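You operate a simulated robot arm through the tools that you are given. There is no shell and no other tool.

The job below is to be done with a simulated robot arm. You get a single attempt, and the scene is never put back.

Task
Test the left rotor for ohms and put it in the stand that its reading calls for.
Fine: green if it reads 5 to 7 OHM, else orange; leave the teal arm open and the dial at OFF.

Only the result counts: the job must be done as asked and must still hold three seconds after the hand-in. Knocking over, shifting, dropping, spilling or breaking anything else fails it.

Robot
A 7-joint arm with a two-finger parallel gripper, fixed in place. Base frame: the origin is on the floor under the middle of its stand, x ahead of it, y to its left, z up; the work surface is at about z = 0.82. Units: m, degrees, N and s.
It reaches about 1.112 m from its shoulder. Its first joint turns from -166.0 to 166.0 degrees. Payload 3.43 kg.
Tool frame: the origin (TCP) lies between the finger pads and is the grasp point; the fingertips stand 0.034 m ahead of it; z points along the fingers, y is the line along which they close. The gripper opens to 0.128 m. The fingers are 0.024 m wide and 0.012 m thick; the gripper's body (0.048 by 0.13 m) begins 0.096 m behind the TCP.
Orientation is that of the tool frame in the base frame, as a unit quaternion [x, y, z, w]. With the fingers straight down and closing along the base's y, the tool's x points along the base's -x, its y along +y and its z along -z.

Tools
- The arm moves only by the tool play_rows. Its argument "commands" is a list of rows, each a list of 6 numbers: the shift along the base's x, y, z in units of 20 mm (1.0 is 20 mm), then the turn, a rotation vector about the base's x, y, z in units of 5 degrees (1.0 is 5 degrees). In form: [[tx, ty, tz, ax, ay, az], ...]. A call has 1 to 20 rows; each row shifts and turns the commanded pose from where the row before left it. "gripper" is the finger opening in cm, from 0 to 12.8, set as the call begins (left out, the last holds). A call with a number of a shift or a turn outside -1 to 1 is refused whole. Each row takes 0.2 s and may step no farther than 0.05 m and 8.6 degrees from the row before; otherwise, or with a gripper value out of range, the whole call is refused. Where a pose cannot be reached the arm comes as near as it can. A force on the tool above 60 N (or 10 N above the force at the start of the call, whichever is more), or a blocked arm, ends the call early, and 0.2 s more pass. The fingers move at their own pace (about 0.153 m/s each) and stop on an object; they squeeze with about 31 N. The grip force told is the motor's: it shows also when the fingers shut on nothing. Time passes only in rows, and 0.2 s behind the last, so rows that do not move let the fingers close. It gives the time, the measured TCP pose, the force on the tool (base axes), the opening and the grip force at its end, in the units of the frame above (readings bear some noise), with the torque about the TCP (base axes, N m) and any sound that the robot's microphone picked up.
- Cameras (640 x 400 px; columns grow to the right, rows downward): "scene" is fixed at [0.0498, -0.6517, 1.4794]; the picture's right is [0.77, -0.64, 0.00], its down [-0.28, -0.33, -0.90] and it looks along [0.57, 0.70, -0.43] (base axes); focal length 347 px, centre (320, 200). "wrist" rides on the gripper at [0.076, -0.011, -0.16] in the tool frame; the picture's right is [0.15, 0.99, 0.00], its down [-0.88, 0.13, -0.46] and it looks along [-0.45, 0.07, 0.89] (tool axes); focal length 234 px, centre (320, 200). There is no depth. A picture from a camera that has moved, and an enlarged one, comes with that camera's place and axes in the base frame and with its lens.
- snapshot(camera): a new picture of that camera. The clock stands still meanwhile.
- close_up(camera, box): a new picture of the part [left, top, right, bottom] of that camera's present view, enlarged. The clock stands still meanwhile.
- job_done(): hands the job in; it is judged then, once.

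Nothing tells you positions but the pictures and the camera data. Unless the task says otherwise, let go and move clear before handing in.

The tools are called after "Request:" by a JSON object that holds its "api" and its "payload". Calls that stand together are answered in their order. play_rows: Moves the arm, as the interface text tells. Its arguments: {"type":"object","properties":{"commands":{"type":"array","items":{"type":"array","items":{"type":"number"}}},"gripper":{"type":"number"}},"required":["commands"]} The other tools are called the same way: snapshot (camera) takes a picture; close_up (camera, box) takes an enlarged picture of a part of a camera's view; job_done () hands the job in.

At the start:

```text
time: 0.0
tool_pos: [0.6087, -0.0237, 1.2252]
tool_rot: [0.0, 1.0, 0.0, -0.002]
contact_force: [-0.2, -0.2, 0.7]
moment: [0.01, -0.03, 0.01]
width: 0.1283
finger_force: 0.1
```

scene: 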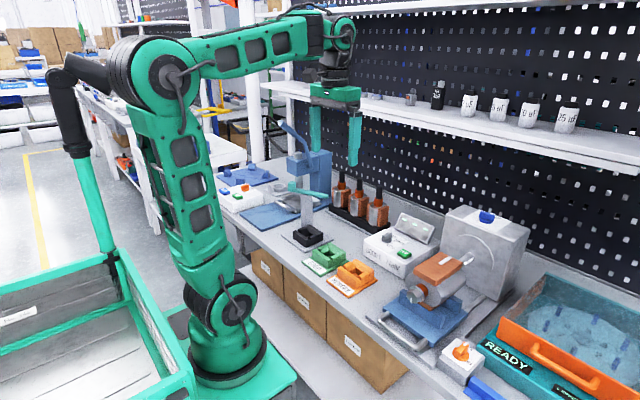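
wrist: 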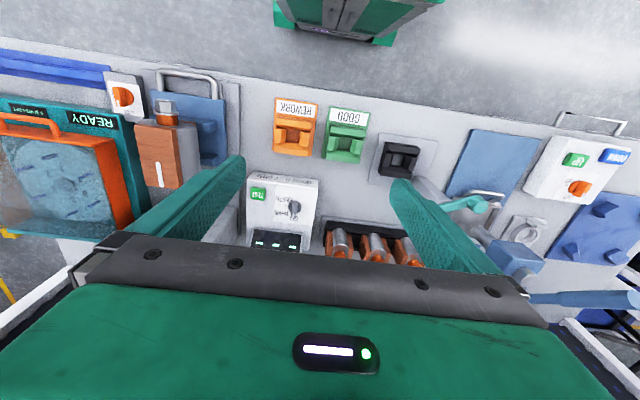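

I see a bench with three rotors in a rack, a tester box with a dial and test button, a black socket with a teal arm, and green and orange stands. I'll look closer at each part first.

Request:
{"api": "close_up", "payload": {"camera": "scene", "box": [220, 120, 440, 300]}}

Request:
{"api": "close_up", "payload": {"camera": "scene", "box": [350, 200, 450, 280]}}

Request:
{"api": "close_up", "payload": {"camera": "wrist", "box": [230, 80, 450, 270]}}

Request:
{"api": "close_up", "payload": {"camera": "scene", "box": [260, 160, 400, 300]}}

```text
2.22 times, centred on (330, 210) of scene
camera zoom: at [0.0498, -0.6517, 1.4794], right [0.77, -0.64, 0.0], down [-0.28, -0.33, -0.9], along [0.57, 0.7, -0.43], focal length 772 px, centre (298, 178)
```

zoom: 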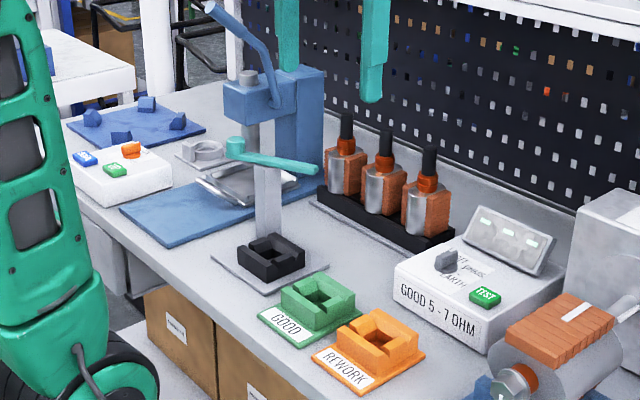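

```text
5.00 times, centred on (400, 240) of scene
camera zoom: at [0.0498, -0.6517, 1.4794], right [0.77, -0.64, 0.0], down [-0.28, -0.33, -0.9], along [0.57, 0.7, -0.43], focal length 1737 px, centre (-80, 0)
```

zoom: 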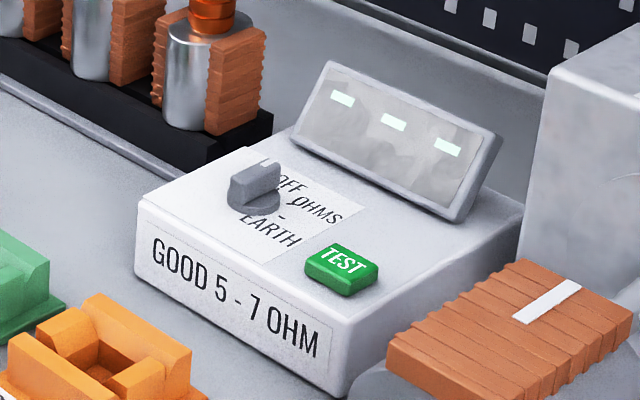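

```text
2.11 times, centred on (340, 175) of wrist
camera zoom: at [0.5333, -0.0335, 1.385], right [-0.15, 0.99, 0.0], down [0.88, 0.13, 0.45], along [0.45, 0.07, -0.89], focal length 493 px, centre (278, 253)
```

zoom: 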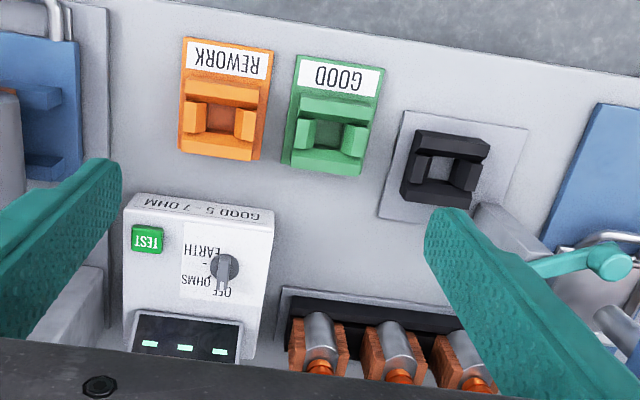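

```text
2.86 times, centred on (330, 230) of scene
camera zoom: at [0.0498, -0.6517, 1.4794], right [0.77, -0.64, 0.0], down [-0.28, -0.33, -0.9], along [0.57, 0.7, -0.43], focal length 992 px, centre (291, 114)
```

zoom: 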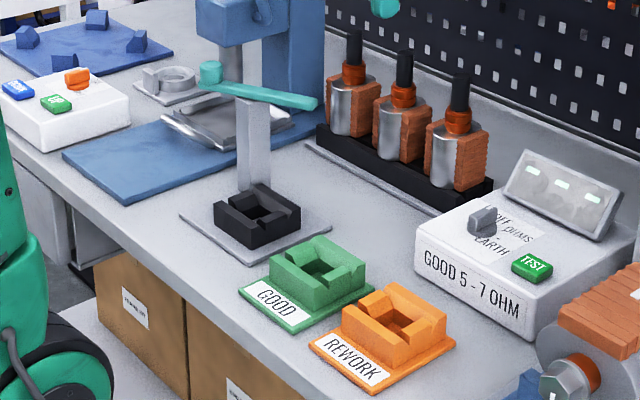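

The rotors stand in a rack near x≈0.90, the left one at y≈0.25, and the test cradle with its post and teal arm is around (0.67, 0.17). I'll move back and over toward the cradle for a closer wrist view.

Request:
{"api": "play_rows", "payload": {"commands": [[-0.6, 0.9, -0.2, 0, 0, 0], [-0.6, 0.9, -0.2, 0, 0, 0], [-0.6, 0.9, -0.2, 0, 0, 0], [-0.6, 0.9, -0.2, 0, 0, 0], [-0.6, 0.9, -0.2, 0, 0, 0], [-0.6, 0.9, -0.2, 0, 0, 0], [-0.6, 0.9, -0.2, 0, 0, 0], [-0.6, 0.9, -0.2, 0, 0, 0]]}}

Request:
{"api": "snapshot", "payload": {"camera": "wrist"}}

Request:
{"api": "snapshot", "payload": {"camera": "scene"}}

```text
time: 1.8
tool_pos: [0.4973, 0.1224, 1.202]
tool_rot: [0.0, 1.0, 0.001, 0.005]
contact_force: [0.3, -0.2, 0.3]
moment: [0.03, 0.03, 0.02]
width: 0.1277
finger_force: 0.1
```

```text
taken
camera wrist: at [0.4193, 0.1117, 1.3611], right [-0.15, 0.99, 0.0], down [0.87, 0.13, 0.47], along [0.46, 0.07, -0.88], focal length 234 px, centre (320, 200)
```

wrist: 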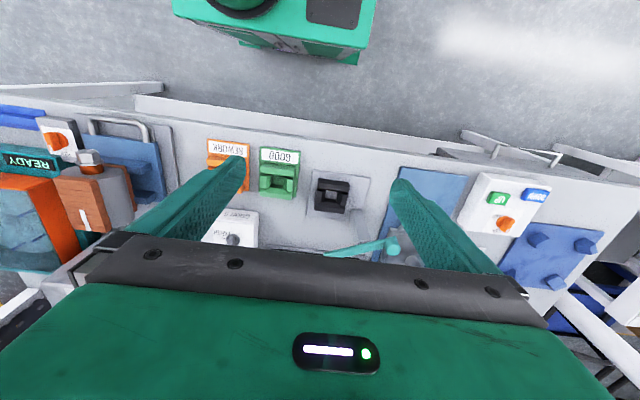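

```text
taken
```

scene: 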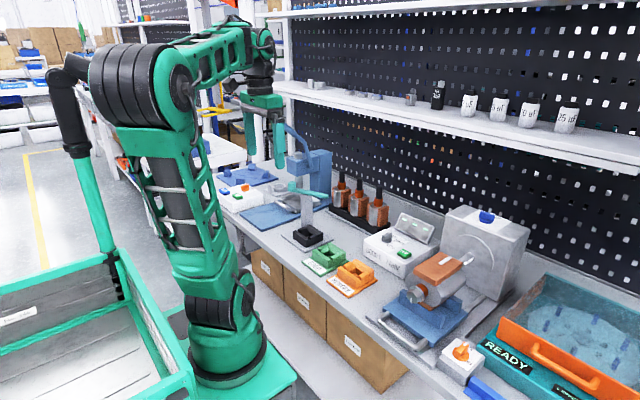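

The scene camera now shows the cradle, post and teal arm clearly. I'll zoom on those, then come closer with the wrist camera.

Request:
{"api": "close_up", "payload": {"camera": "scene", "box": [270, 160, 350, 260]}}

Request:
{"api": "close_up", "payload": {"camera": "scene", "box": [320, 160, 400, 240]}}

Request:
{"api": "play_rows", "payload": {"commands": [[0.4, 0.4, -0.4, 0, 0, 0], [0.4, 0.4, -0.4, 0, 0, 0], [0.4, 0.4, -0.4, 0, 0, 0], [0.4, 0.4, -0.4, 0, 0, 0], [0.4, 0.4, -0.4, 0, 0, 0], [0.4, 0.4, -0.4, 0, 0, 0], [0.4, 0.4, -0.4, 0, 0, 0]]}}

Request:
{"api": "snapshot", "payload": {"camera": "wrist"}}

```text
4.00 times, centred on (310, 210) of scene
camera zoom: at [0.0498, -0.6517, 1.4794], right [0.77, -0.64, 0.0], down [-0.28, -0.33, -0.9], along [0.57, 0.7, -0.43], focal length 1389 px, centre (360, 160)
```

zoom: 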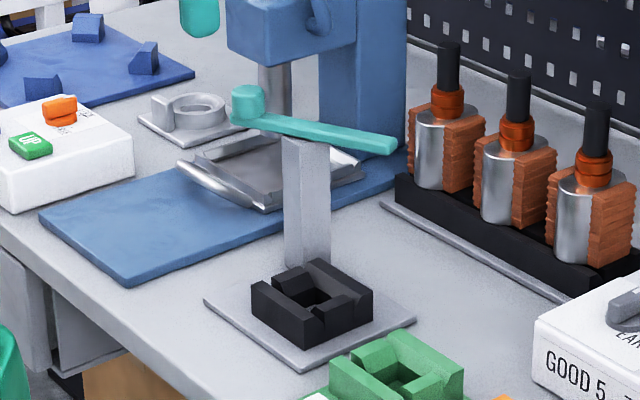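

```text
5.00 times, centred on (360, 200) of scene
camera zoom: at [0.0498, -0.6517, 1.4794], right [0.77, -0.64, 0.0], down [-0.28, -0.33, -0.9], along [0.57, 0.7, -0.43], focal length 1737 px, centre (120, 200)
```

zoom: 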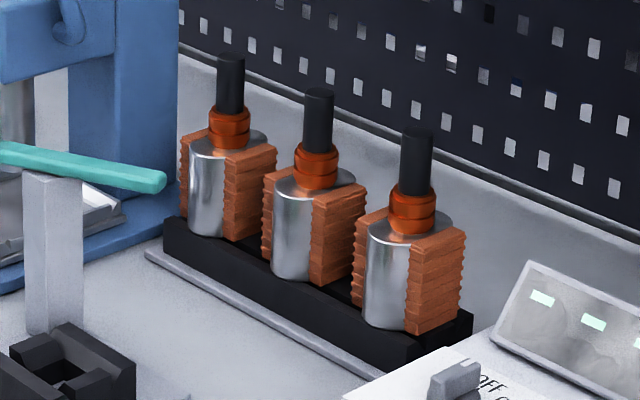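

```text
time: 3.4
tool_pos: [0.5547, 0.1756, 1.1457]
tool_rot: [-0.001, 1.0, 0.0, 0.007]
contact_force: [-0.8, -0.2, -0.1]
moment: [0.01, -0.04, -0.01]
width: 0.128
finger_force: 0.2
```

```text
taken
camera wrist: at [0.4759, 0.166, 1.3035], right [-0.15, 0.99, 0.0], down [0.88, 0.13, 0.47], along [0.46, 0.07, -0.88], focal length 234 px, centre (320, 200)
```

wrist: 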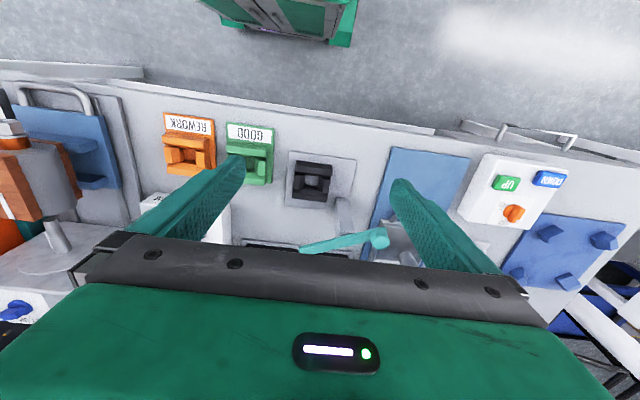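

Request:
{"api": "close_up", "payload": {"camera": "wrist", "box": [220, 110, 420, 260]}}

Request:
{"api": "close_up", "payload": {"camera": "wrist", "box": [275, 140, 375, 220]}}

Request:
{"api": "close_up", "payload": {"camera": "scene", "box": [280, 215, 380, 305]}}

```text
2.67 times, centred on (320, 185) of wrist
camera zoom: at [0.4759, 0.166, 1.3035], right [-0.15, 0.99, 0.0], down [0.88, 0.13, 0.47], along [0.46, 0.07, -0.88], focal length 624 px, centre (320, 240)
```

zoom: 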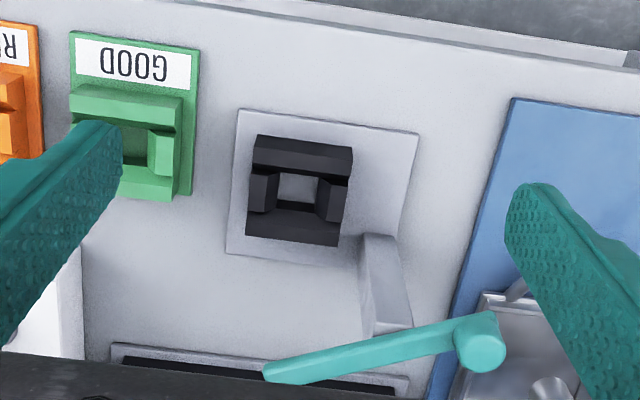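

```text
5.00 times, centred on (325, 180) of wrist
camera zoom: at [0.4759, 0.166, 1.3035], right [-0.15, 0.99, 0.0], down [0.88, 0.13, 0.47], along [0.46, 0.07, -0.88], focal length 1171 px, centre (295, 300)
```

zoom: 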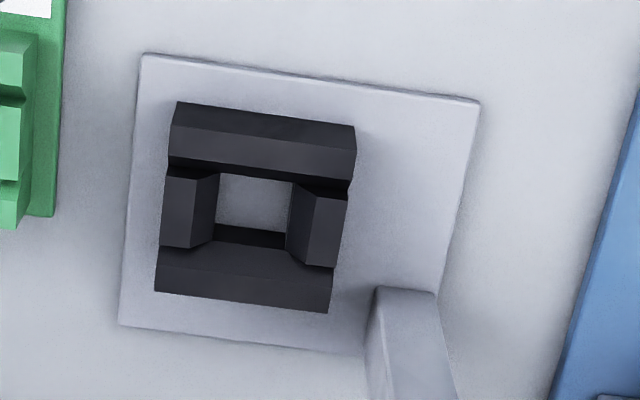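

```text
4.44 times, centred on (330, 260) of scene
camera zoom: at [0.0498, -0.6517, 1.4794], right [0.77, -0.64, 0.0], down [-0.28, -0.33, -0.9], along [0.57, 0.7, -0.43], focal length 1544 px, centre (276, -67)
```

zoom: 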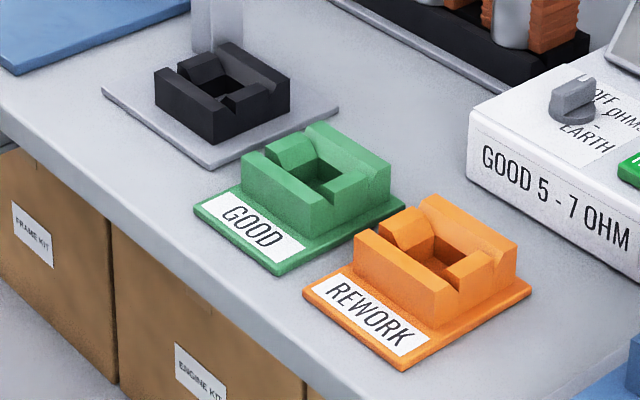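

The cradle has two tall walls (±x) and two lower ones (±y), with the post behind it carrying the teal arm at about z≈0.97. Next I'll look at the tester with its dial and TEST button up close.

Request:
{"api": "play_rows", "payload": {"commands": [[0.4, -0.93, -0.1, 0, 0, 0], [0.5, -0.93, -0.2, 0, 0, 0], [0.57, -0.93, -0.2, 0, 0, 0], [0.57, -0.93, -0.2, 0, 0, 0], [0.57, -0.93, -0.2, 0, 0, 0], [0.57, -0.93, -0.2, 0, 0, 0], [0.57, -0.93, -0.2, 0, 0, 0], [0.57, -0.93, -0.2, 0, 0, 0], [0.57, -0.93, -0.2, 0, 0, 0], [0.57, -0.93, -0.2, 0, 0, 0], [0.57, -0.93, -0.2, 0, 0, 0]]}}

Request:
{"api": "snapshot", "payload": {"camera": "wrist"}}

Request:
{"api": "close_up", "payload": {"camera": "wrist", "box": [240, 100, 400, 240]}}

Request:
{"api": "snapshot", "payload": {"camera": "scene"}}

```text
time: 5.8
tool_pos: [0.6753, -0.0289, 1.1042]
tool_rot: [-0.001, 1.0, 0.0, 0.006]
contact_force: [0.3, -0.2, 0.3]
moment: [0.01, -0.01, 0.02]
width: 0.128
finger_force: 0.0
```

```text
taken
camera wrist: at [0.5965, -0.0386, 1.2623], right [-0.15, 0.99, 0.0], down [0.87, 0.13, 0.47], along [0.46, 0.07, -0.88], focal length 234 px, centre (320, 200)
```

wrist: 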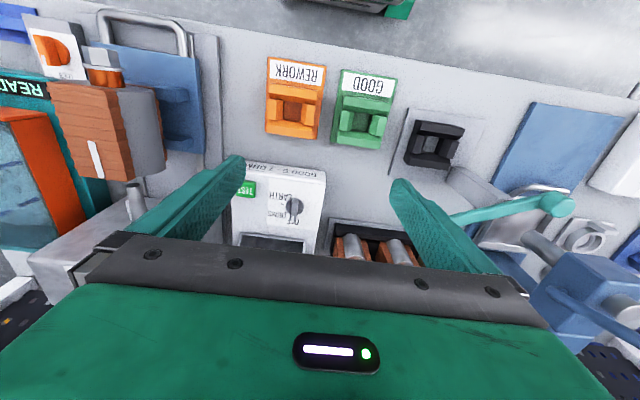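

```text
2.86 times, centred on (320, 170) of wrist
camera zoom: at [0.5965, -0.0386, 1.2623], right [-0.15, 0.99, 0.0], down [0.87, 0.13, 0.47], along [0.46, 0.07, -0.88], focal length 669 px, centre (320, 286)
```

zoom: 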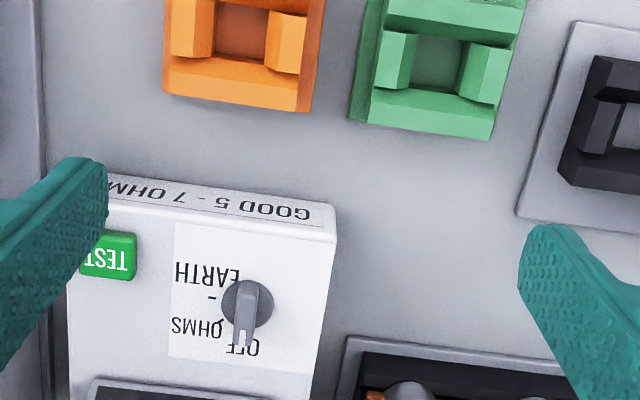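

```text
taken
```

scene: 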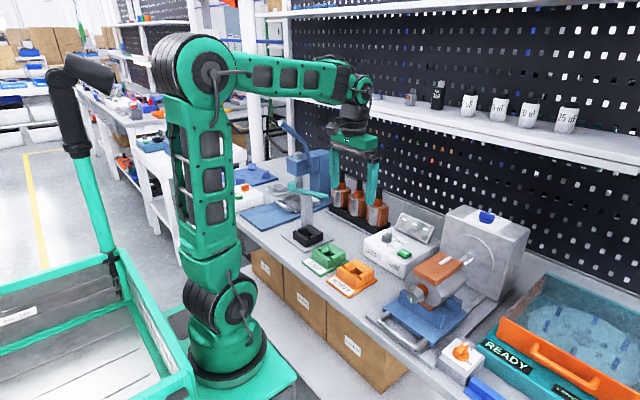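

The dial's bar points to OFF (+x side), with OHMS about 45° clockwise, and I put it near (0.808, -0.056, 0.89). Now I'll look at the rotors and the press beside them from above.

Request:
{"api": "play_rows", "payload": {"commands": [[0.1, 0.4, 0.8, 0, 0, 0], [0.2, 0.9, 0.8, 0, 0, 0], [0.3, 0.95, 0.8, 0, 0, 0], [0.3, 0.95, 0.8, 0, 0, 0], [0.3, 0.95, 0.8, 0, 0, 0], [0.3, 0.95, 0.4, 0, 0, 0], [0.3, 0.95, 0, 0, 0, 0], [0.3, 0.95, 0, 0, 0, 0], [0.3, 0.95, 0, 0, 0, 0], [0.3, 0.95, 0, 0, 0, 0], [0.3, 0.95, 0, 0, 0, 0], [0.3, 0.95, 0, 0, 0, 0]]}}

Request:
{"api": "snapshot", "payload": {"camera": "wrist"}}

Request:
{"api": "close_up", "payload": {"camera": "wrist", "box": [240, 100, 400, 240]}}

Request:
{"api": "snapshot", "payload": {"camera": "scene"}}

```text
time: 8.4
tool_pos: [0.7387, 0.1888, 1.1926]
tool_rot: [0.001, 1.0, 0.001, 0.006]
contact_force: [0.1, 0.4, 1.0]
moment: [0.01, -0.02, -0.03]
width: 0.128
finger_force: 0.0
```

```text
taken
camera wrist: at [0.6615, 0.1784, 1.3504], right [-0.15, 0.99, 0.0], down [0.88, 0.13, 0.47], along [0.46, 0.07, -0.88], focal length 234 px, centre (320, 200)
```

wrist: 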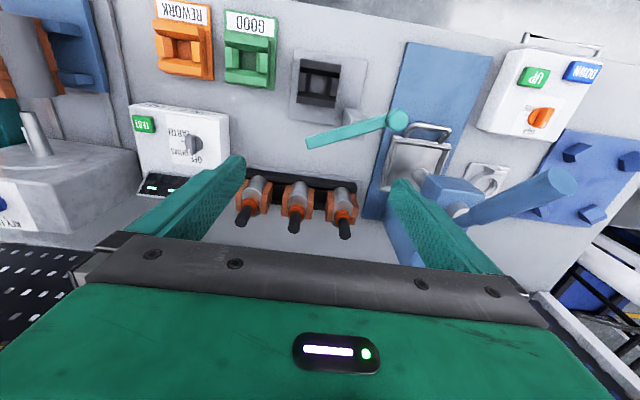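

```text
2.86 times, centred on (320, 170) of wrist
camera zoom: at [0.6615, 0.1784, 1.3504], right [-0.15, 0.99, 0.0], down [0.88, 0.13, 0.47], along [0.46, 0.07, -0.88], focal length 669 px, centre (320, 286)
```

zoom: 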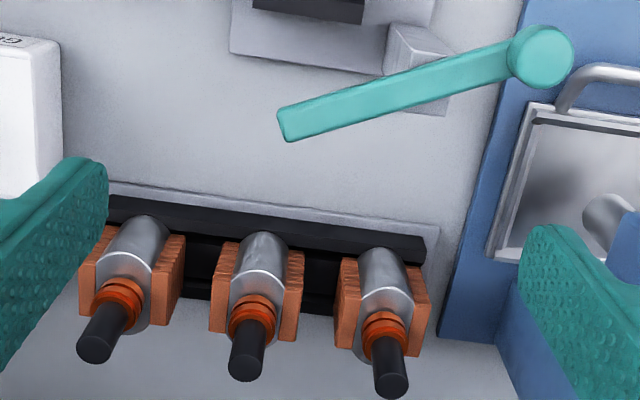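

```text
taken
```

scene: 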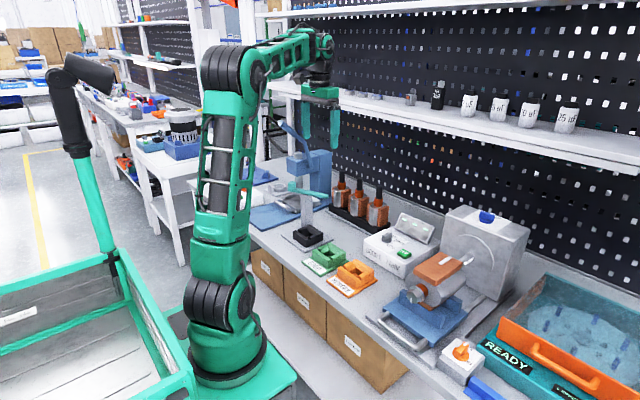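

The left rotor's shaft top is near (0.912, 0.262, 1.00) and the teal arm pivots on the post at about (0.726, 0.247). Before reaching in I want to pin down the shelf above and the press column.

Request:
{"api": "close_up", "payload": {"camera": "scene", "box": [260, 60, 420, 240]}}

Request:
{"api": "close_up", "payload": {"camera": "scene", "box": [380, 80, 640, 260]}}

Request:
{"api": "close_up", "payload": {"camera": "wrist", "box": [0, 130, 140, 260]}}

```text
2.22 times, centred on (340, 150) of scene
camera zoom: at [0.0498, -0.6517, 1.4794], right [0.77, -0.64, 0.0], down [-0.28, -0.33, -0.9], along [0.57, 0.7, -0.43], focal length 772 px, centre (276, 311)
```

zoom: 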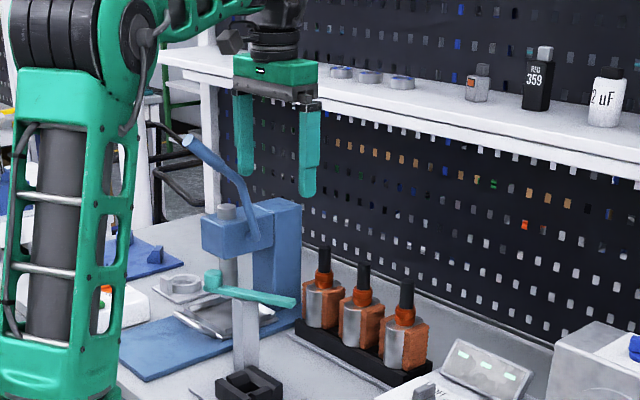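

```text
2.22 times, centred on (510, 170) of scene
camera zoom: at [0.0498, -0.6517, 1.4794], right [0.77, -0.64, 0.0], down [-0.28, -0.33, -0.9], along [0.57, 0.7, -0.43], focal length 772 px, centre (-102, 267)
```

zoom: 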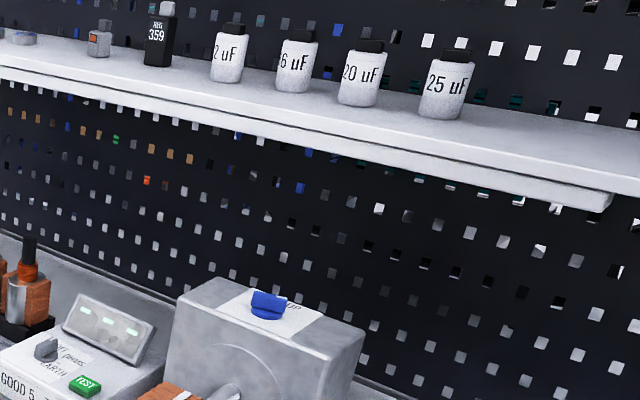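

```text
3.08 times, centred on (70, 195) of wrist
camera zoom: at [0.6615, 0.1784, 1.3504], right [-0.15, 0.99, 0.0], down [0.88, 0.13, 0.47], along [0.46, 0.07, -0.88], focal length 720 px, centre (1089, 215)
```

zoom: 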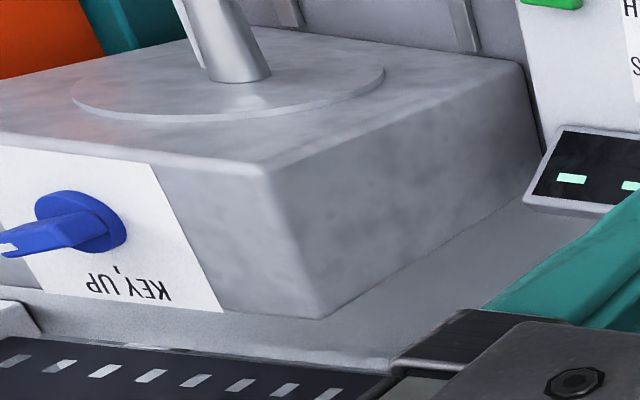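

The shelf front looks to be at about x≈0.94, z≈1.23, so for the rotor I'll need to tilt the hand back. The dial comes first, since it can be reached with the hand vertical: I'll move above it for a close look.

Request:
{"api": "play_rows", "payload": {"commands": [[0, -0.9, 0, 0, 0, 0], [0, -0.95, 0, 0, 0, 0], [0, -0.95, 0, 0, 0, 0], [0, -0.95, 0, 0, 0, 0], [0, -0.95, 0, 0, 0, 0], [0.1, -0.95, 0, 0, 0, 0], [0.1, -0.95, 0, 0, 0, 0], [0.2, -0.95, 0, 0, 0, 0], [0.2, -0.95, 0, 0, 0, 0], [0.3, -0.95, 0, 0, 0, 0], [0.3, -0.95, 0, 0, 0, 0], [0.3, -0.95, 0, 0, 0, 0], [0.3, -0.8, 0, 0, 0, 0], [0.3, 0, -0.8, 0, 0, 0], [0, 0, -0.9, 0, 0, 0], [0, 0, -0.9, 0, 0, 0], [0, 0, -0.9, 0, 0, 0], [0, 0, -0.9, 0, 0, 0], [0, 0, -0.9, 0, 0, 0], [0, 0, -0.9, 0, 0, 0]], "gripper": 7}}

Request:
{"api": "snapshot", "payload": {"camera": "wrist"}}

Request:
{"api": "close_up", "payload": {"camera": "wrist", "box": [260, 120, 380, 230]}}

Request:
{"api": "snapshot", "payload": {"camera": "scene"}}

```text
time: 12.6
tool_pos: [0.7825, -0.0559, 1.0669]
tool_rot: [0.001, 1.0, 0.0, 0.007]
contact_force: [0.0, 0.7, -0.1]
moment: [-0.01, -0.02, -0.01]
width: 0.0701
finger_force: 0.0
```

```text
taken
camera wrist: at [0.7042, -0.0649, 1.2263], right [-0.15, 0.99, 0.0], down [0.88, 0.13, 0.47], along [0.46, 0.07, -0.88], focal length 234 px, centre (320, 200)
```

wrist: 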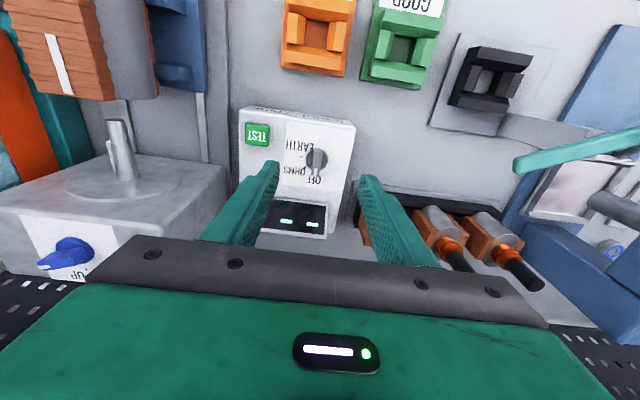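

```text
3.64 times, centred on (320, 175) of wrist
camera zoom: at [0.7042, -0.0649, 1.2263], right [-0.15, 0.99, 0.0], down [0.88, 0.13, 0.47], along [0.46, 0.07, -0.88], focal length 852 px, centre (320, 291)
```

zoom: 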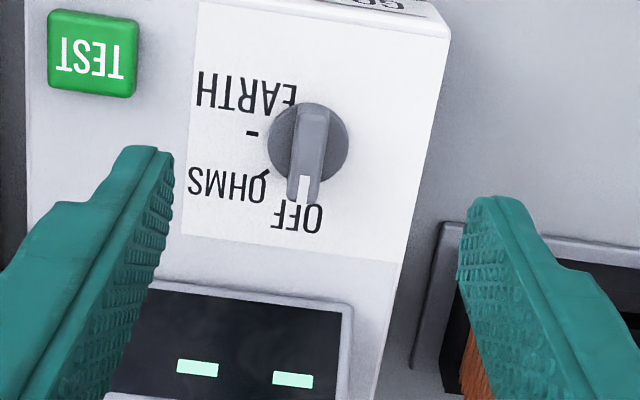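

```text
taken
```

scene: 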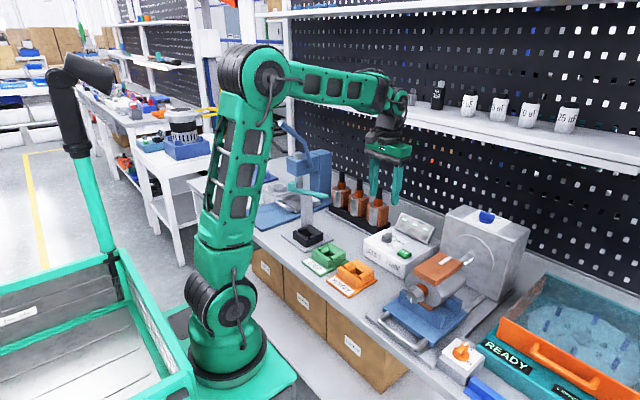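

The dial's bar points along +x at OFF, with the OHMS tick at 45° clockwise. I put the dial at about (0.814, -0.055), and I'll come lower over it with the fingers partly closed to refine this.

Request:
{"api": "play_rows", "payload": {"commands": [[0.3, 0, -0.8, 0, 0.2, 0], [0.4, 0, -0.8, 0, 0, 0], [0.4, 0, -0.8, 0, 0, 0], [0.4, 0, -0.8, 0, 0, 0], [0, 0, -0.8, 0, 0, 0], [0, 0, 0, 0, 0, 0]], "gripper": 4.5}}

Request:
{"api": "snapshot", "payload": {"camera": "wrist"}}

Request:
{"api": "close_up", "payload": {"camera": "wrist", "box": [260, 120, 380, 230]}}

Request:
{"api": "close_up", "payload": {"camera": "scene", "box": [340, 180, 450, 280]}}

```text
time: 14.0
tool_pos: [0.8115, -0.0561, 0.9869]
tool_rot: [0.0, 1.0, 0.0, -0.003]
contact_force: [-0.7, -0.8, -0.6]
moment: [0.01, 0.01, 0.01]
width: 0.045
finger_force: 0.1
```

```text
taken
camera wrist: at [0.7372, -0.0659, 1.1465], right [-0.15, 0.99, 0.0], down [0.88, 0.13, 0.45], along [0.45, 0.07, -0.89], focal length 234 px, centre (320, 200)
```

wrist: 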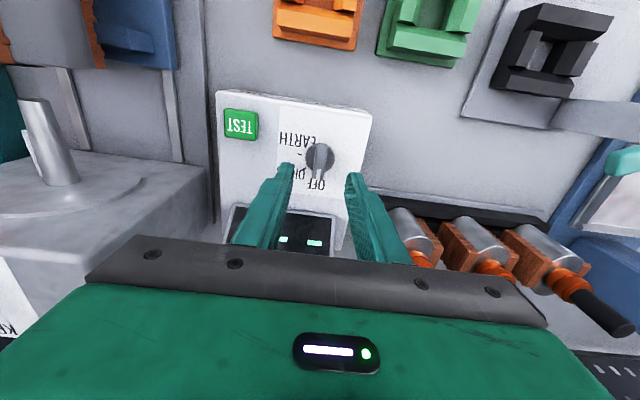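

```text
3.64 times, centred on (320, 175) of wrist
camera zoom: at [0.7372, -0.0659, 1.1465], right [-0.15, 0.99, 0.0], down [0.88, 0.13, 0.45], along [0.45, 0.07, -0.89], focal length 852 px, centre (320, 291)
```

zoom: 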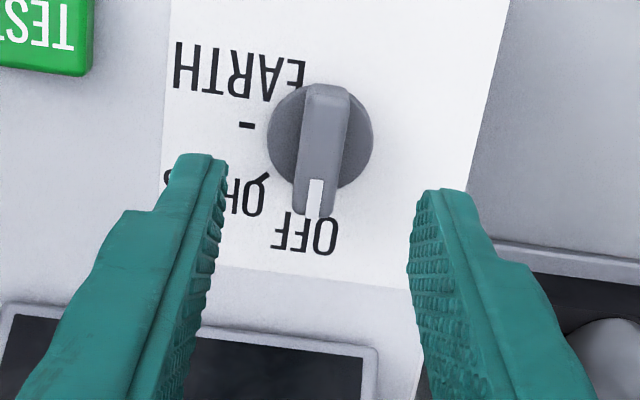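

```text
4.00 times, centred on (395, 230) of scene
camera zoom: at [0.0498, -0.6517, 1.4794], right [0.77, -0.64, 0.0], down [-0.28, -0.33, -0.9], along [0.57, 0.7, -0.43], focal length 1389 px, centre (20, 80)
```

zoom: 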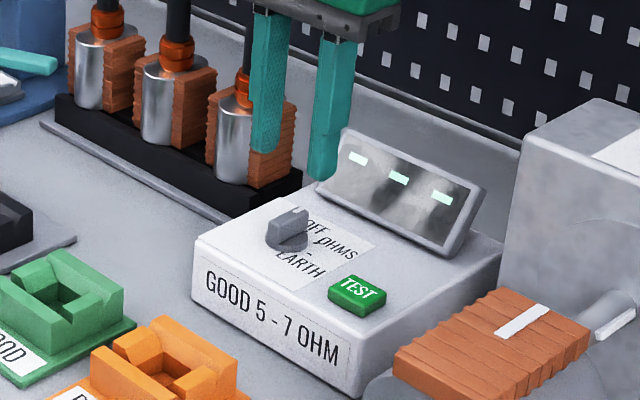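

The dial bar sits at about (0.8145, -0.0545) with its top near z≈0.90. I'll correct by a few millimetres and lower the open fingers around it.

Request:
{"api": "play_rows", "payload": {"commands": [[0.1, 0.08, -0.6, 0, 0, 0], [0.05, 0, -0.7, 0, 0, 0], [0, 0, -0.7, 0, 0, 0], [0, 0, -0.7, 0, 0, 0], [0, 0, -0.3, 0, 0, 0], [0, 0, 0, 0, 0, 0]], "gripper": 4.5}}

Request:
{"api": "close_up", "payload": {"camera": "wrist", "box": [260, 120, 380, 230]}}

Request:
{"api": "close_up", "payload": {"camera": "scene", "box": [360, 200, 440, 270]}}

```text
time: 15.4
tool_pos: [0.8145, -0.0539, 0.926]
tool_rot: [0.0, 1.0, 0.0, -0.003]
contact_force: [0.0, -0.1, 0.0]
moment: [0.01, 0.01, -0.04]
width: 0.0451
finger_force: 0.1
```

```text
3.64 times, centred on (320, 175) of wrist
camera zoom: at [0.7402, -0.0638, 1.0861], right [-0.15, 0.99, 0.0], down [0.88, 0.13, 0.45], along [0.45, 0.07, -0.89], focal length 852 px, centre (320, 291)
```

zoom: 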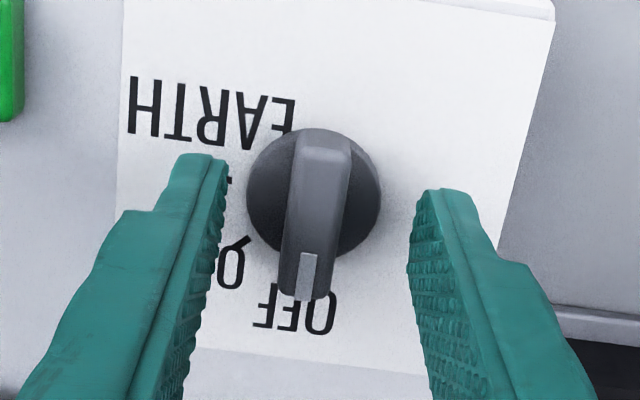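

```text
5.71 times, centred on (400, 235) of scene
camera zoom: at [0.0498, -0.6517, 1.4794], right [0.77, -0.64, 0.0], down [-0.28, -0.33, -0.9], along [0.57, 0.7, -0.43], focal length 1985 px, centre (-137, 0)
```

zoom: 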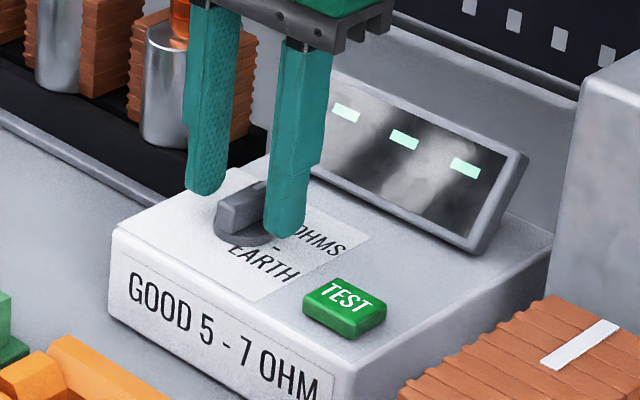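

The open fingertips straddle the bar at the right height. I'll close on it now.

Request:
{"api": "play_rows", "payload": {"commands": [[0, 0, 0, 0, 0, 0], [0, 0, 0, 0, 0, 0], [0, 0, 0, 0, 0, 0]], "gripper": 0}}

Request:
{"api": "close_up", "payload": {"camera": "wrist", "box": [260, 120, 380, 230]}}

```text
time: 16.2
tool_pos: [0.8147, -0.0555, 0.9257]
tool_rot: [0.0, 1.0, 0.0, -0.003]
contact_force: [-0.5, -13.6, -2.3]
moment: [-0.37, -0.45, 0.01]
width: 0.0127
finger_force: 45.1
```

```text
3.64 times, centred on (320, 175) of wrist
camera zoom: at [0.7402, -0.065, 1.0861], right [-0.14, 0.99, 0.0], down [0.88, 0.13, 0.45], along [0.45, 0.07, -0.89], focal length 852 px, centre (320, 291)
```

zoom: 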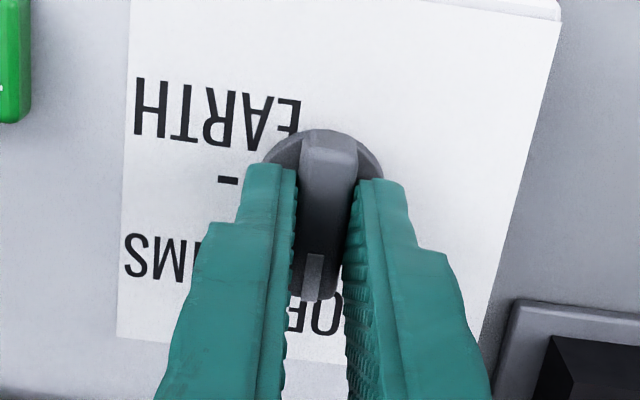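

The bar is gripped at 12.7 mm, with a little side load from a 1–2 mm offset. I'll relax that and turn 45° clockwise.

Request:
{"api": "play_rows", "payload": {"commands": [[0, -0.08, 0, 0, 0, 0], [0, 0, 0, 0, 0, -0.6], [0, 0, 0, 0, 0, -0.8], [0, 0, 0, 0, 0, -0.8], [0, 0, 0, 0, 0, -0.8], [0, 0, 0, 0, 0, -0.8], [0, 0, 0, 0, 0, -0.8]]}}

Request:
{"api": "close_up", "payload": {"camera": "scene", "box": [360, 200, 440, 270]}}

```text
time: 17.8
tool_pos: [0.8158, -0.0565, 0.9259]
tool_rot: [0.199, 0.98, 0.001, -0.003]
contact_force: [4.1, -8.4, -3.6]
moment: [0.26, 1.15, 0.02]
width: 0.0127
finger_force: 45.0
```

```text
5.71 times, centred on (400, 235) of scene
camera zoom: at [0.0498, -0.6517, 1.4794], right [0.77, -0.64, 0.0], down [-0.28, -0.33, -0.9], along [0.57, 0.7, -0.43], focal length 1985 px, centre (-137, 0)
```

zoom: 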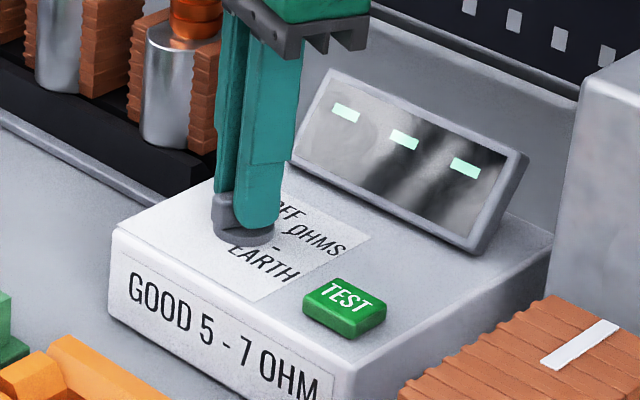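

Turned 23° so far, smoothly. I'll continue to 45° total.

Request:
{"api": "play_rows", "payload": {"commands": [[0, 0, 0, 0, 0, -0.8], [0, 0, 0, 0, 0, -0.8], [0, 0, 0, 0, 0, -0.8], [0, 0, 0, 0, 0, -0.8], [0, 0, 0, 0, 0, -0.8], [0, 0, 0, 0, 0, -0.4], [0, 0, 0, 0, 0, 0]]}}

Request:
{"api": "close_up", "payload": {"camera": "wrist", "box": [260, 120, 380, 230]}}

```text
time: 19.4
tool_pos: [0.8157, -0.0551, 0.9263]
tool_rot: [0.382, 0.924, 0.0, -0.003]
contact_force: [5.7, -6.1, -11.1]
moment: [0.65, 0.62, -0.01]
width: 0.0125
finger_force: 44.9
```

```text
3.64 times, centred on (320, 175) of wrist
camera zoom: at [0.7544, -0.0088, 1.0861], right [0.6, 0.8, 0.0], down [0.72, -0.53, 0.45], along [0.36, -0.27, -0.89], focal length 852 px, centre (320, 291)
```

zoom: 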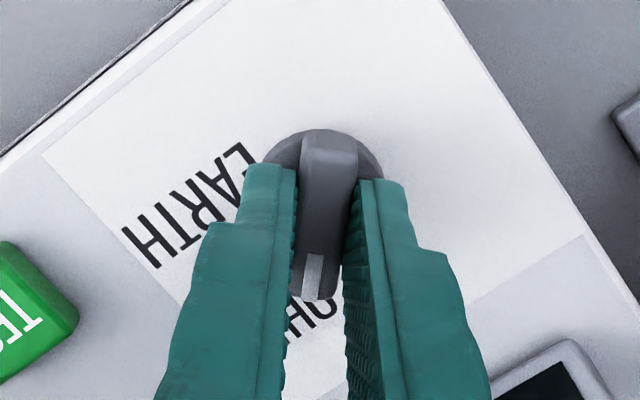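

The pointer is now on OHMS. I'll release, rise and turn the hand back, then check the dial.

Request:
{"api": "play_rows", "payload": {"commands": [[0, 0, 0, 0, 0, 0], [0, 0, 0, 0, 0, 0], [0, 0, 0.5, 0, 0, 0], [0, 0, 0.9, 0, 0, 0], [0, 0, 0.9, 0, 0, 0], [0, 0, 0.9, 0, 0, 0.9], [0, 0, 0.9, 0, 0, 0.9], [0, 0, 0.9, 0, 0, 0.9], [0, 0, 0.9, 0, 0, 0.9], [-0.5, 0, 0.9, 0, 0, 0.9], [-0.5, 0, 0.9, 0, 0, 0.9], [-0.5, 0, 0.9, 0, 0, 0.9], [-0.5, 0, 0.9, 0, 0, 0.9], [-0.5, 0, 0.9, 0, 0, 0.9], [-0.5, 0, 0.3, 0, 0, 0.9]], "gripper": 4.5}}

Request:
{"api": "snapshot", "payload": {"camera": "wrist"}}

Request:
{"api": "close_up", "payload": {"camera": "scene", "box": [360, 200, 440, 270]}}

```text
time: 22.6
tool_pos: [0.755, -0.0562, 1.1402]
tool_rot: [-0.001, 1.0, 0.0, -0.003]
contact_force: [-0.5, -0.3, -0.7]
moment: [0.01, -0.01, -0.01]
width: 0.0452
finger_force: 0.0
```

```text
taken
camera wrist: at [0.6798, -0.0652, 1.2999], right [-0.15, 0.99, 0.0], down [0.88, 0.13, 0.45], along [0.44, 0.07, -0.89], focal length 234 px, centre (320, 200)
```

wrist: 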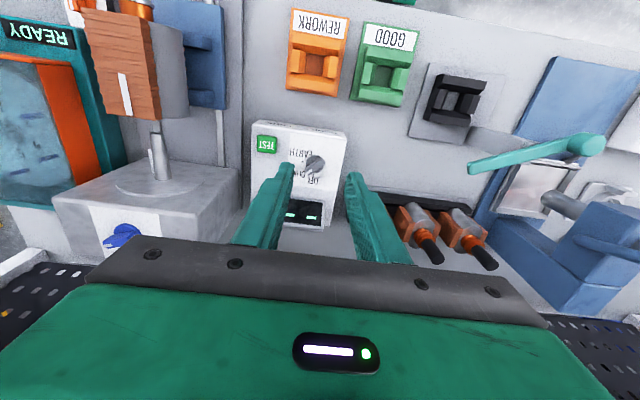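

```text
5.71 times, centred on (400, 235) of scene
camera zoom: at [0.0498, -0.6517, 1.4794], right [0.77, -0.64, 0.0], down [-0.28, -0.33, -0.9], along [0.57, 0.7, -0.43], focal length 1985 px, centre (-137, 0)
```

zoom: 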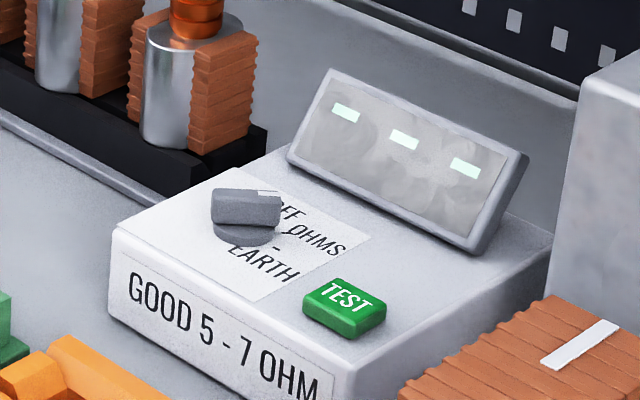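

The dial now reads OHMS. Next I'll go to the left rotor with the hand tilted back 30°, so that the wrist stays clear of the shelf.

Request:
{"api": "play_rows", "payload": {"commands": [[-0.1, 0.93, 0.1, 0, 0, 0], [-0.1, 0.93, 0.1, 0, 0, 0], [-0.1, 0.93, 0.1, 0, -0.4, 0], [-0.1, 0.93, 0.1, 0, -0.4, 0], [-0.1, 0.93, 0, 0, -0.4, 0], [-0.1, 0.93, 0, 0, -0.4, 0], [-0.1, 0.93, 0, 0, -0.4, 0], [-0.1, 0.93, 0, 0, -0.4, 0], [-0.1, 0.93, 0, 0, -0.4, 0], [-0.1, 0.93, 0, 0, -0.4, 0], [-0.1, 0.93, 0, 0, -0.4, 0], [-0.1, 0.93, 0, 0, -0.4, 0], [-0.1, 0.93, 0, 0, -0.4, 0], [-0.1, 0.93, 0, 0, -0.4, 0], [-0.1, 0.93, 0, 0, -0.4, 0], [-0.1, 0.93, 0, 0, -0.4, 0], [-0.1, 0.93, 0, 0, -0.4, 0], [0, 0, 0, 0, 0, 0]], "gripper": 6}}

Request:
{"api": "snapshot", "payload": {"camera": "wrist"}}

Request:
{"api": "snapshot", "payload": {"camera": "scene"}}

```text
time: 26.4
tool_pos: [0.7208, 0.2601, 1.1476]
tool_rot: [-0.001, 0.967, 0.0, 0.256]
contact_force: [0.1, 0.0, -0.2]
moment: [-0.02, 0.0, 0.03]
width: 0.06
finger_force: 0.0
```

```text
taken
camera wrist: at [0.5761, 0.2512, 1.2496], right [-0.13, 0.99, -0.07], down [0.54, 0.13, 0.83], along [0.83, 0.07, -0.55], focal length 234 px, centre (320, 200)
```

wrist: 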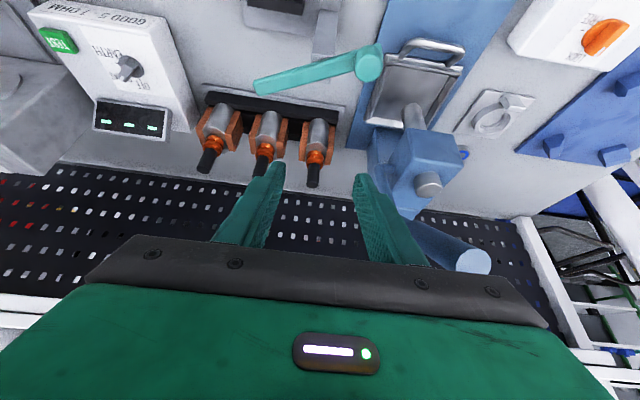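

```text
taken
```

scene: 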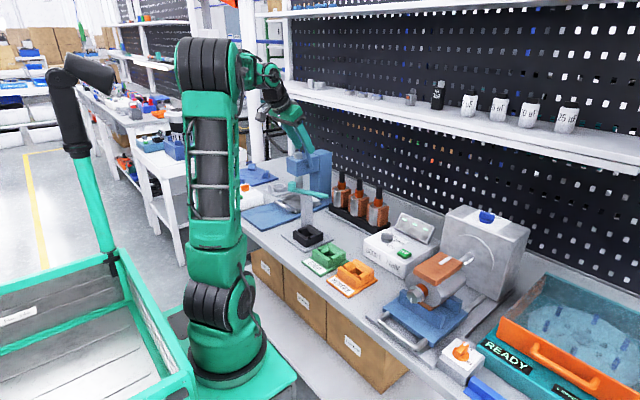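

The press handle's end is close by on the left, around (0.70, 0.345, 1.21). I'll shift right to y≈0.20 first, then move forward over the rotors before lining up on the left one.

Request:
{"api": "play_rows", "payload": {"commands": [[0, -0.9, 0, 0, 0, 0], [0, -1, 0, 0, 0, 0], [0.3, -1, 0, 0, 0, 0], [0.8, 0, -0.1, 0, 0, 0], [0.8, 0, -0.2, 0, 0, 0], [0.8, 0, -0.2, 0, 0, 0], [0.8, 0, -0.2, 0, 0, 0], [0.8, 0, -0.2, 0, 0, 0], [0.8, 0, -0.2, 0, 0, 0], [0.8, 0, -0.2, 0, 0, 0], [0.8, 0, -0.2, 0, 0, 0], [0, 0, 0, 0, 0, 0]], "gripper": 6}}

Request:
{"api": "snapshot", "payload": {"camera": "wrist"}}

Request:
{"api": "snapshot", "payload": {"camera": "scene"}}

```text
time: 29.0
tool_pos: [0.8561, 0.2024, 1.1187]
tool_rot: [0.0, 0.967, 0.0, 0.256]
contact_force: [-0.7, -0.8, 0.4]
moment: [0.01, -0.01, 0.04]
width: 0.06
finger_force: 0.1
```

```text
taken
camera wrist: at [0.7103, 0.1937, 1.2199], right [-0.13, 0.99, -0.07], down [0.54, 0.13, 0.83], along [0.83, 0.07, -0.55], focal length 234 px, centre (320, 200)
```

wrist: 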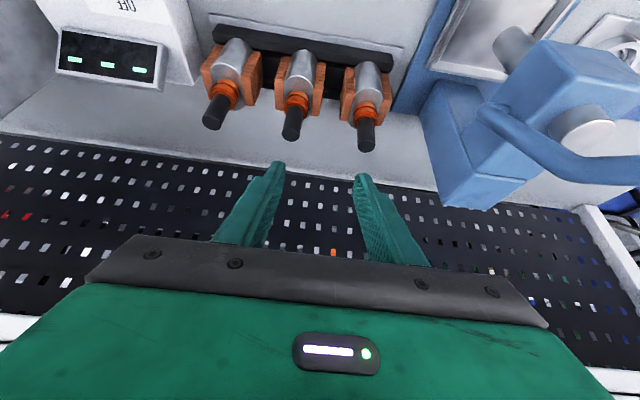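

```text
taken
```

scene: 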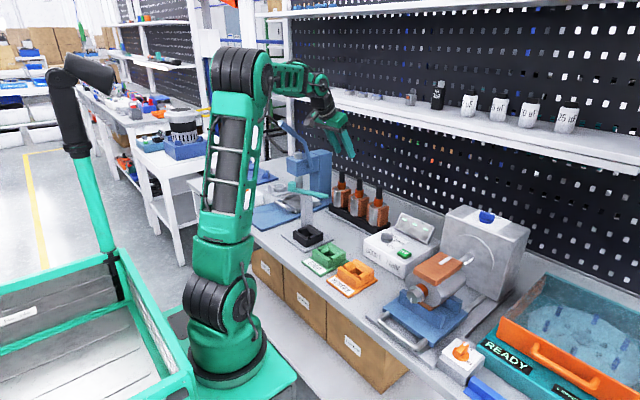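

The left rotor's shaft top is at about (0.906, 0.261). I'll move above it, staying clear of the press column at y≈0.35, and check alignment again.

Request:
{"api": "play_rows", "payload": {"commands": [[0.5, 0.6, 0, 0, 0, 0], [0.5, 0.6, 0, 0, 0, 0], [0.4, 0.6, -0.4, 0, 0, 0], [0.3, 0.6, -0.6, 0, 0, 0], [0, 0.5, -0.6, 0, 0, 0], [0, 0, -0.6, 0, 0, 0], [0, 0, 0, 0, 0, 0]], "gripper": 6}}

Request:
{"api": "snapshot", "payload": {"camera": "wrist"}}

Request:
{"api": "close_up", "payload": {"camera": "wrist", "box": [260, 120, 380, 230]}}

Request:
{"api": "close_up", "payload": {"camera": "scene", "box": [280, 80, 420, 220]}}

```text
time: 30.6
tool_pos: [0.8901, 0.2607, 1.0754]
tool_rot: [0.0, 0.967, 0.0, 0.256]
contact_force: [0.7, -0.3, -0.1]
moment: [-0.03, 0.01, 0.01]
width: 0.0599
finger_force: 0.0
```

```text
taken
camera wrist: at [0.7447, 0.2516, 1.176], right [-0.13, 0.99, -0.07], down [0.54, 0.13, 0.83], along [0.83, 0.07, -0.55], focal length 234 px, centre (320, 200)
```

wrist: 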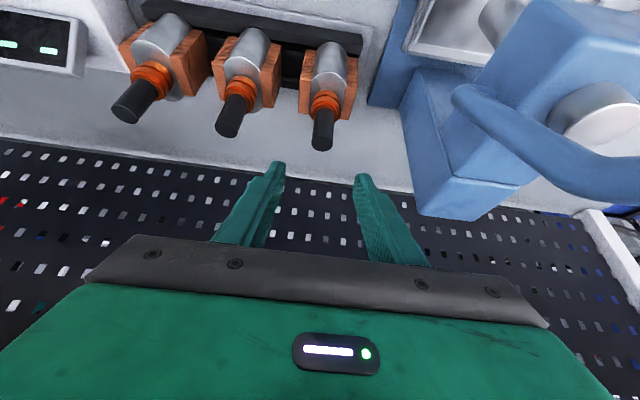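

```text
3.64 times, centred on (320, 175) of wrist
camera zoom: at [0.7447, 0.2516, 1.176], right [-0.13, 0.99, -0.07], down [0.54, 0.13, 0.83], along [0.83, 0.07, -0.55], focal length 852 px, centre (320, 291)
```

zoom: 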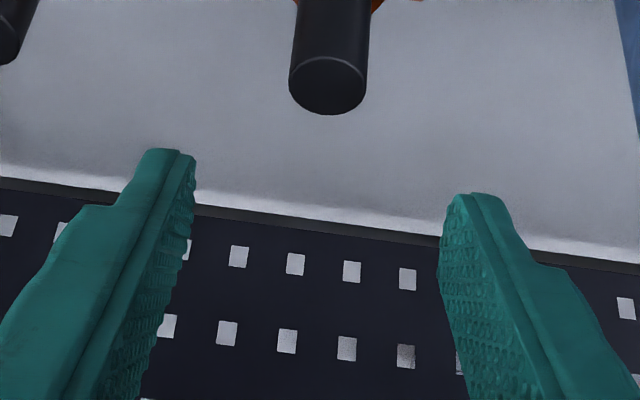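

```text
2.86 times, centred on (350, 150) of scene
camera zoom: at [0.0498, -0.6517, 1.4794], right [0.77, -0.64, 0.0], down [-0.28, -0.33, -0.9], along [0.57, 0.7, -0.43], focal length 992 px, centre (234, 343)
```

zoom: 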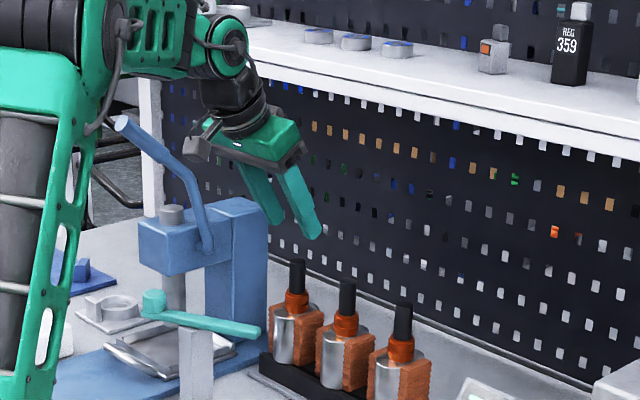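

The fingers are centred on the left rotor's shaft at about (0.909, 0.261). I'll move forward 19 mm, lower to the top of the shaft and close.

Request:
{"api": "play_rows", "payload": {"commands": [[0.5, 0, 0, 0, 0, 0], [0.45, 0, -0.4, 0, 0, 0], [0, 0, -0.8, 0, 0, 0], [0, 0, -0.8, 0, 0, 0], [0, 0, -0.8, 0, 0, 0], [0, 0, -0.8, 0, 0, 0], [0, 0, -0.65, 0, 0, 0], [0, 0, 0, 0, 0, 0]], "gripper": 5}}

Request:
{"api": "close_up", "payload": {"camera": "wrist", "box": [240, 100, 400, 240]}}

Request:
{"api": "close_up", "payload": {"camera": "scene", "box": [290, 130, 410, 240]}}

```text
time: 32.4
tool_pos: [0.9076, 0.2611, 0.9898]
tool_rot: [0.0, 0.967, 0.0, 0.257]
contact_force: [0.1, 0.3, -0.2]
moment: [0.03, -0.01, 0.03]
width: 0.0501
finger_force: 0.1
```

```text
2.86 times, centred on (320, 170) of wrist
camera zoom: at [0.7627, 0.2515, 1.0909], right [-0.13, 0.99, -0.07], down [0.54, 0.13, 0.83], along [0.83, 0.07, -0.55], focal length 669 px, centre (320, 286)
```

zoom: 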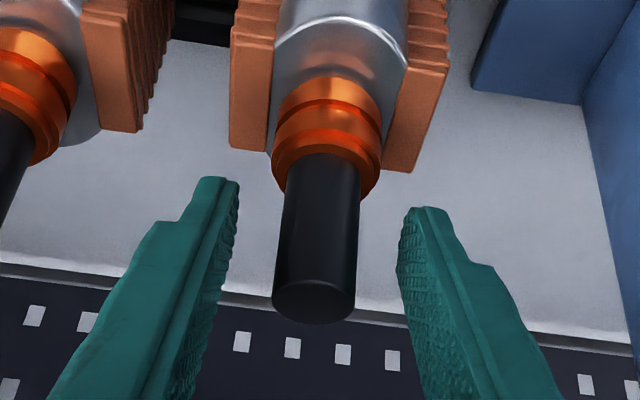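

```text
3.64 times, centred on (350, 185) of scene
camera zoom: at [0.0498, -0.6517, 1.4794], right [0.77, -0.64, 0.0], down [-0.28, -0.33, -0.9], along [0.57, 0.7, -0.43], focal length 1263 px, centre (211, 254)
```

zoom: 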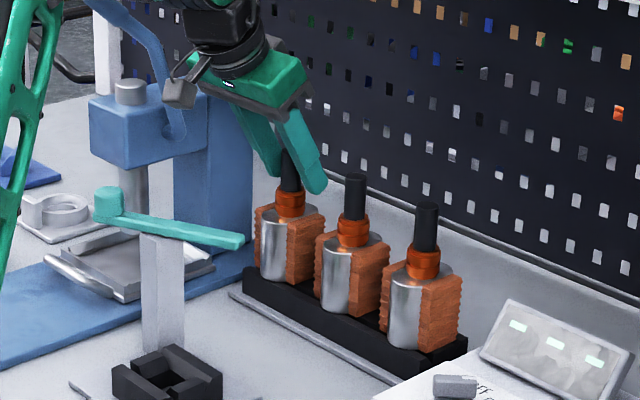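

The fingers straddle the shaft well centred. I'll close on it.

Request:
{"api": "play_rows", "payload": {"commands": [[0, 0, 0, 0, 0, 0], [0, 0, 0, 0, 0, 0], [0, 0, 0, 0, 0, 0]], "gripper": 0}}

Request:
{"api": "close_up", "payload": {"camera": "wrist", "box": [240, 100, 400, 240]}}

```text
time: 33.2
tool_pos: [0.908, 0.2608, 0.9899]
tool_rot: [0.001, 0.966, 0.0, 0.257]
contact_force: [0.1, -3.5, -0.3]
moment: [-0.17, 0.0, -0.08]
width: 0.0309
finger_force: 30.9
```

```text
2.86 times, centred on (320, 170) of wrist
camera zoom: at [0.7629, 0.251, 1.091], right [-0.13, 0.99, -0.07], down [0.54, 0.13, 0.83], along [0.83, 0.07, -0.55], focal length 669 px, centre (320, 286)
```

zoom: 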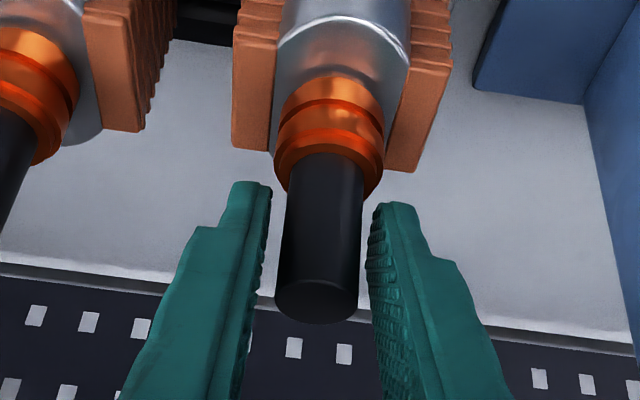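

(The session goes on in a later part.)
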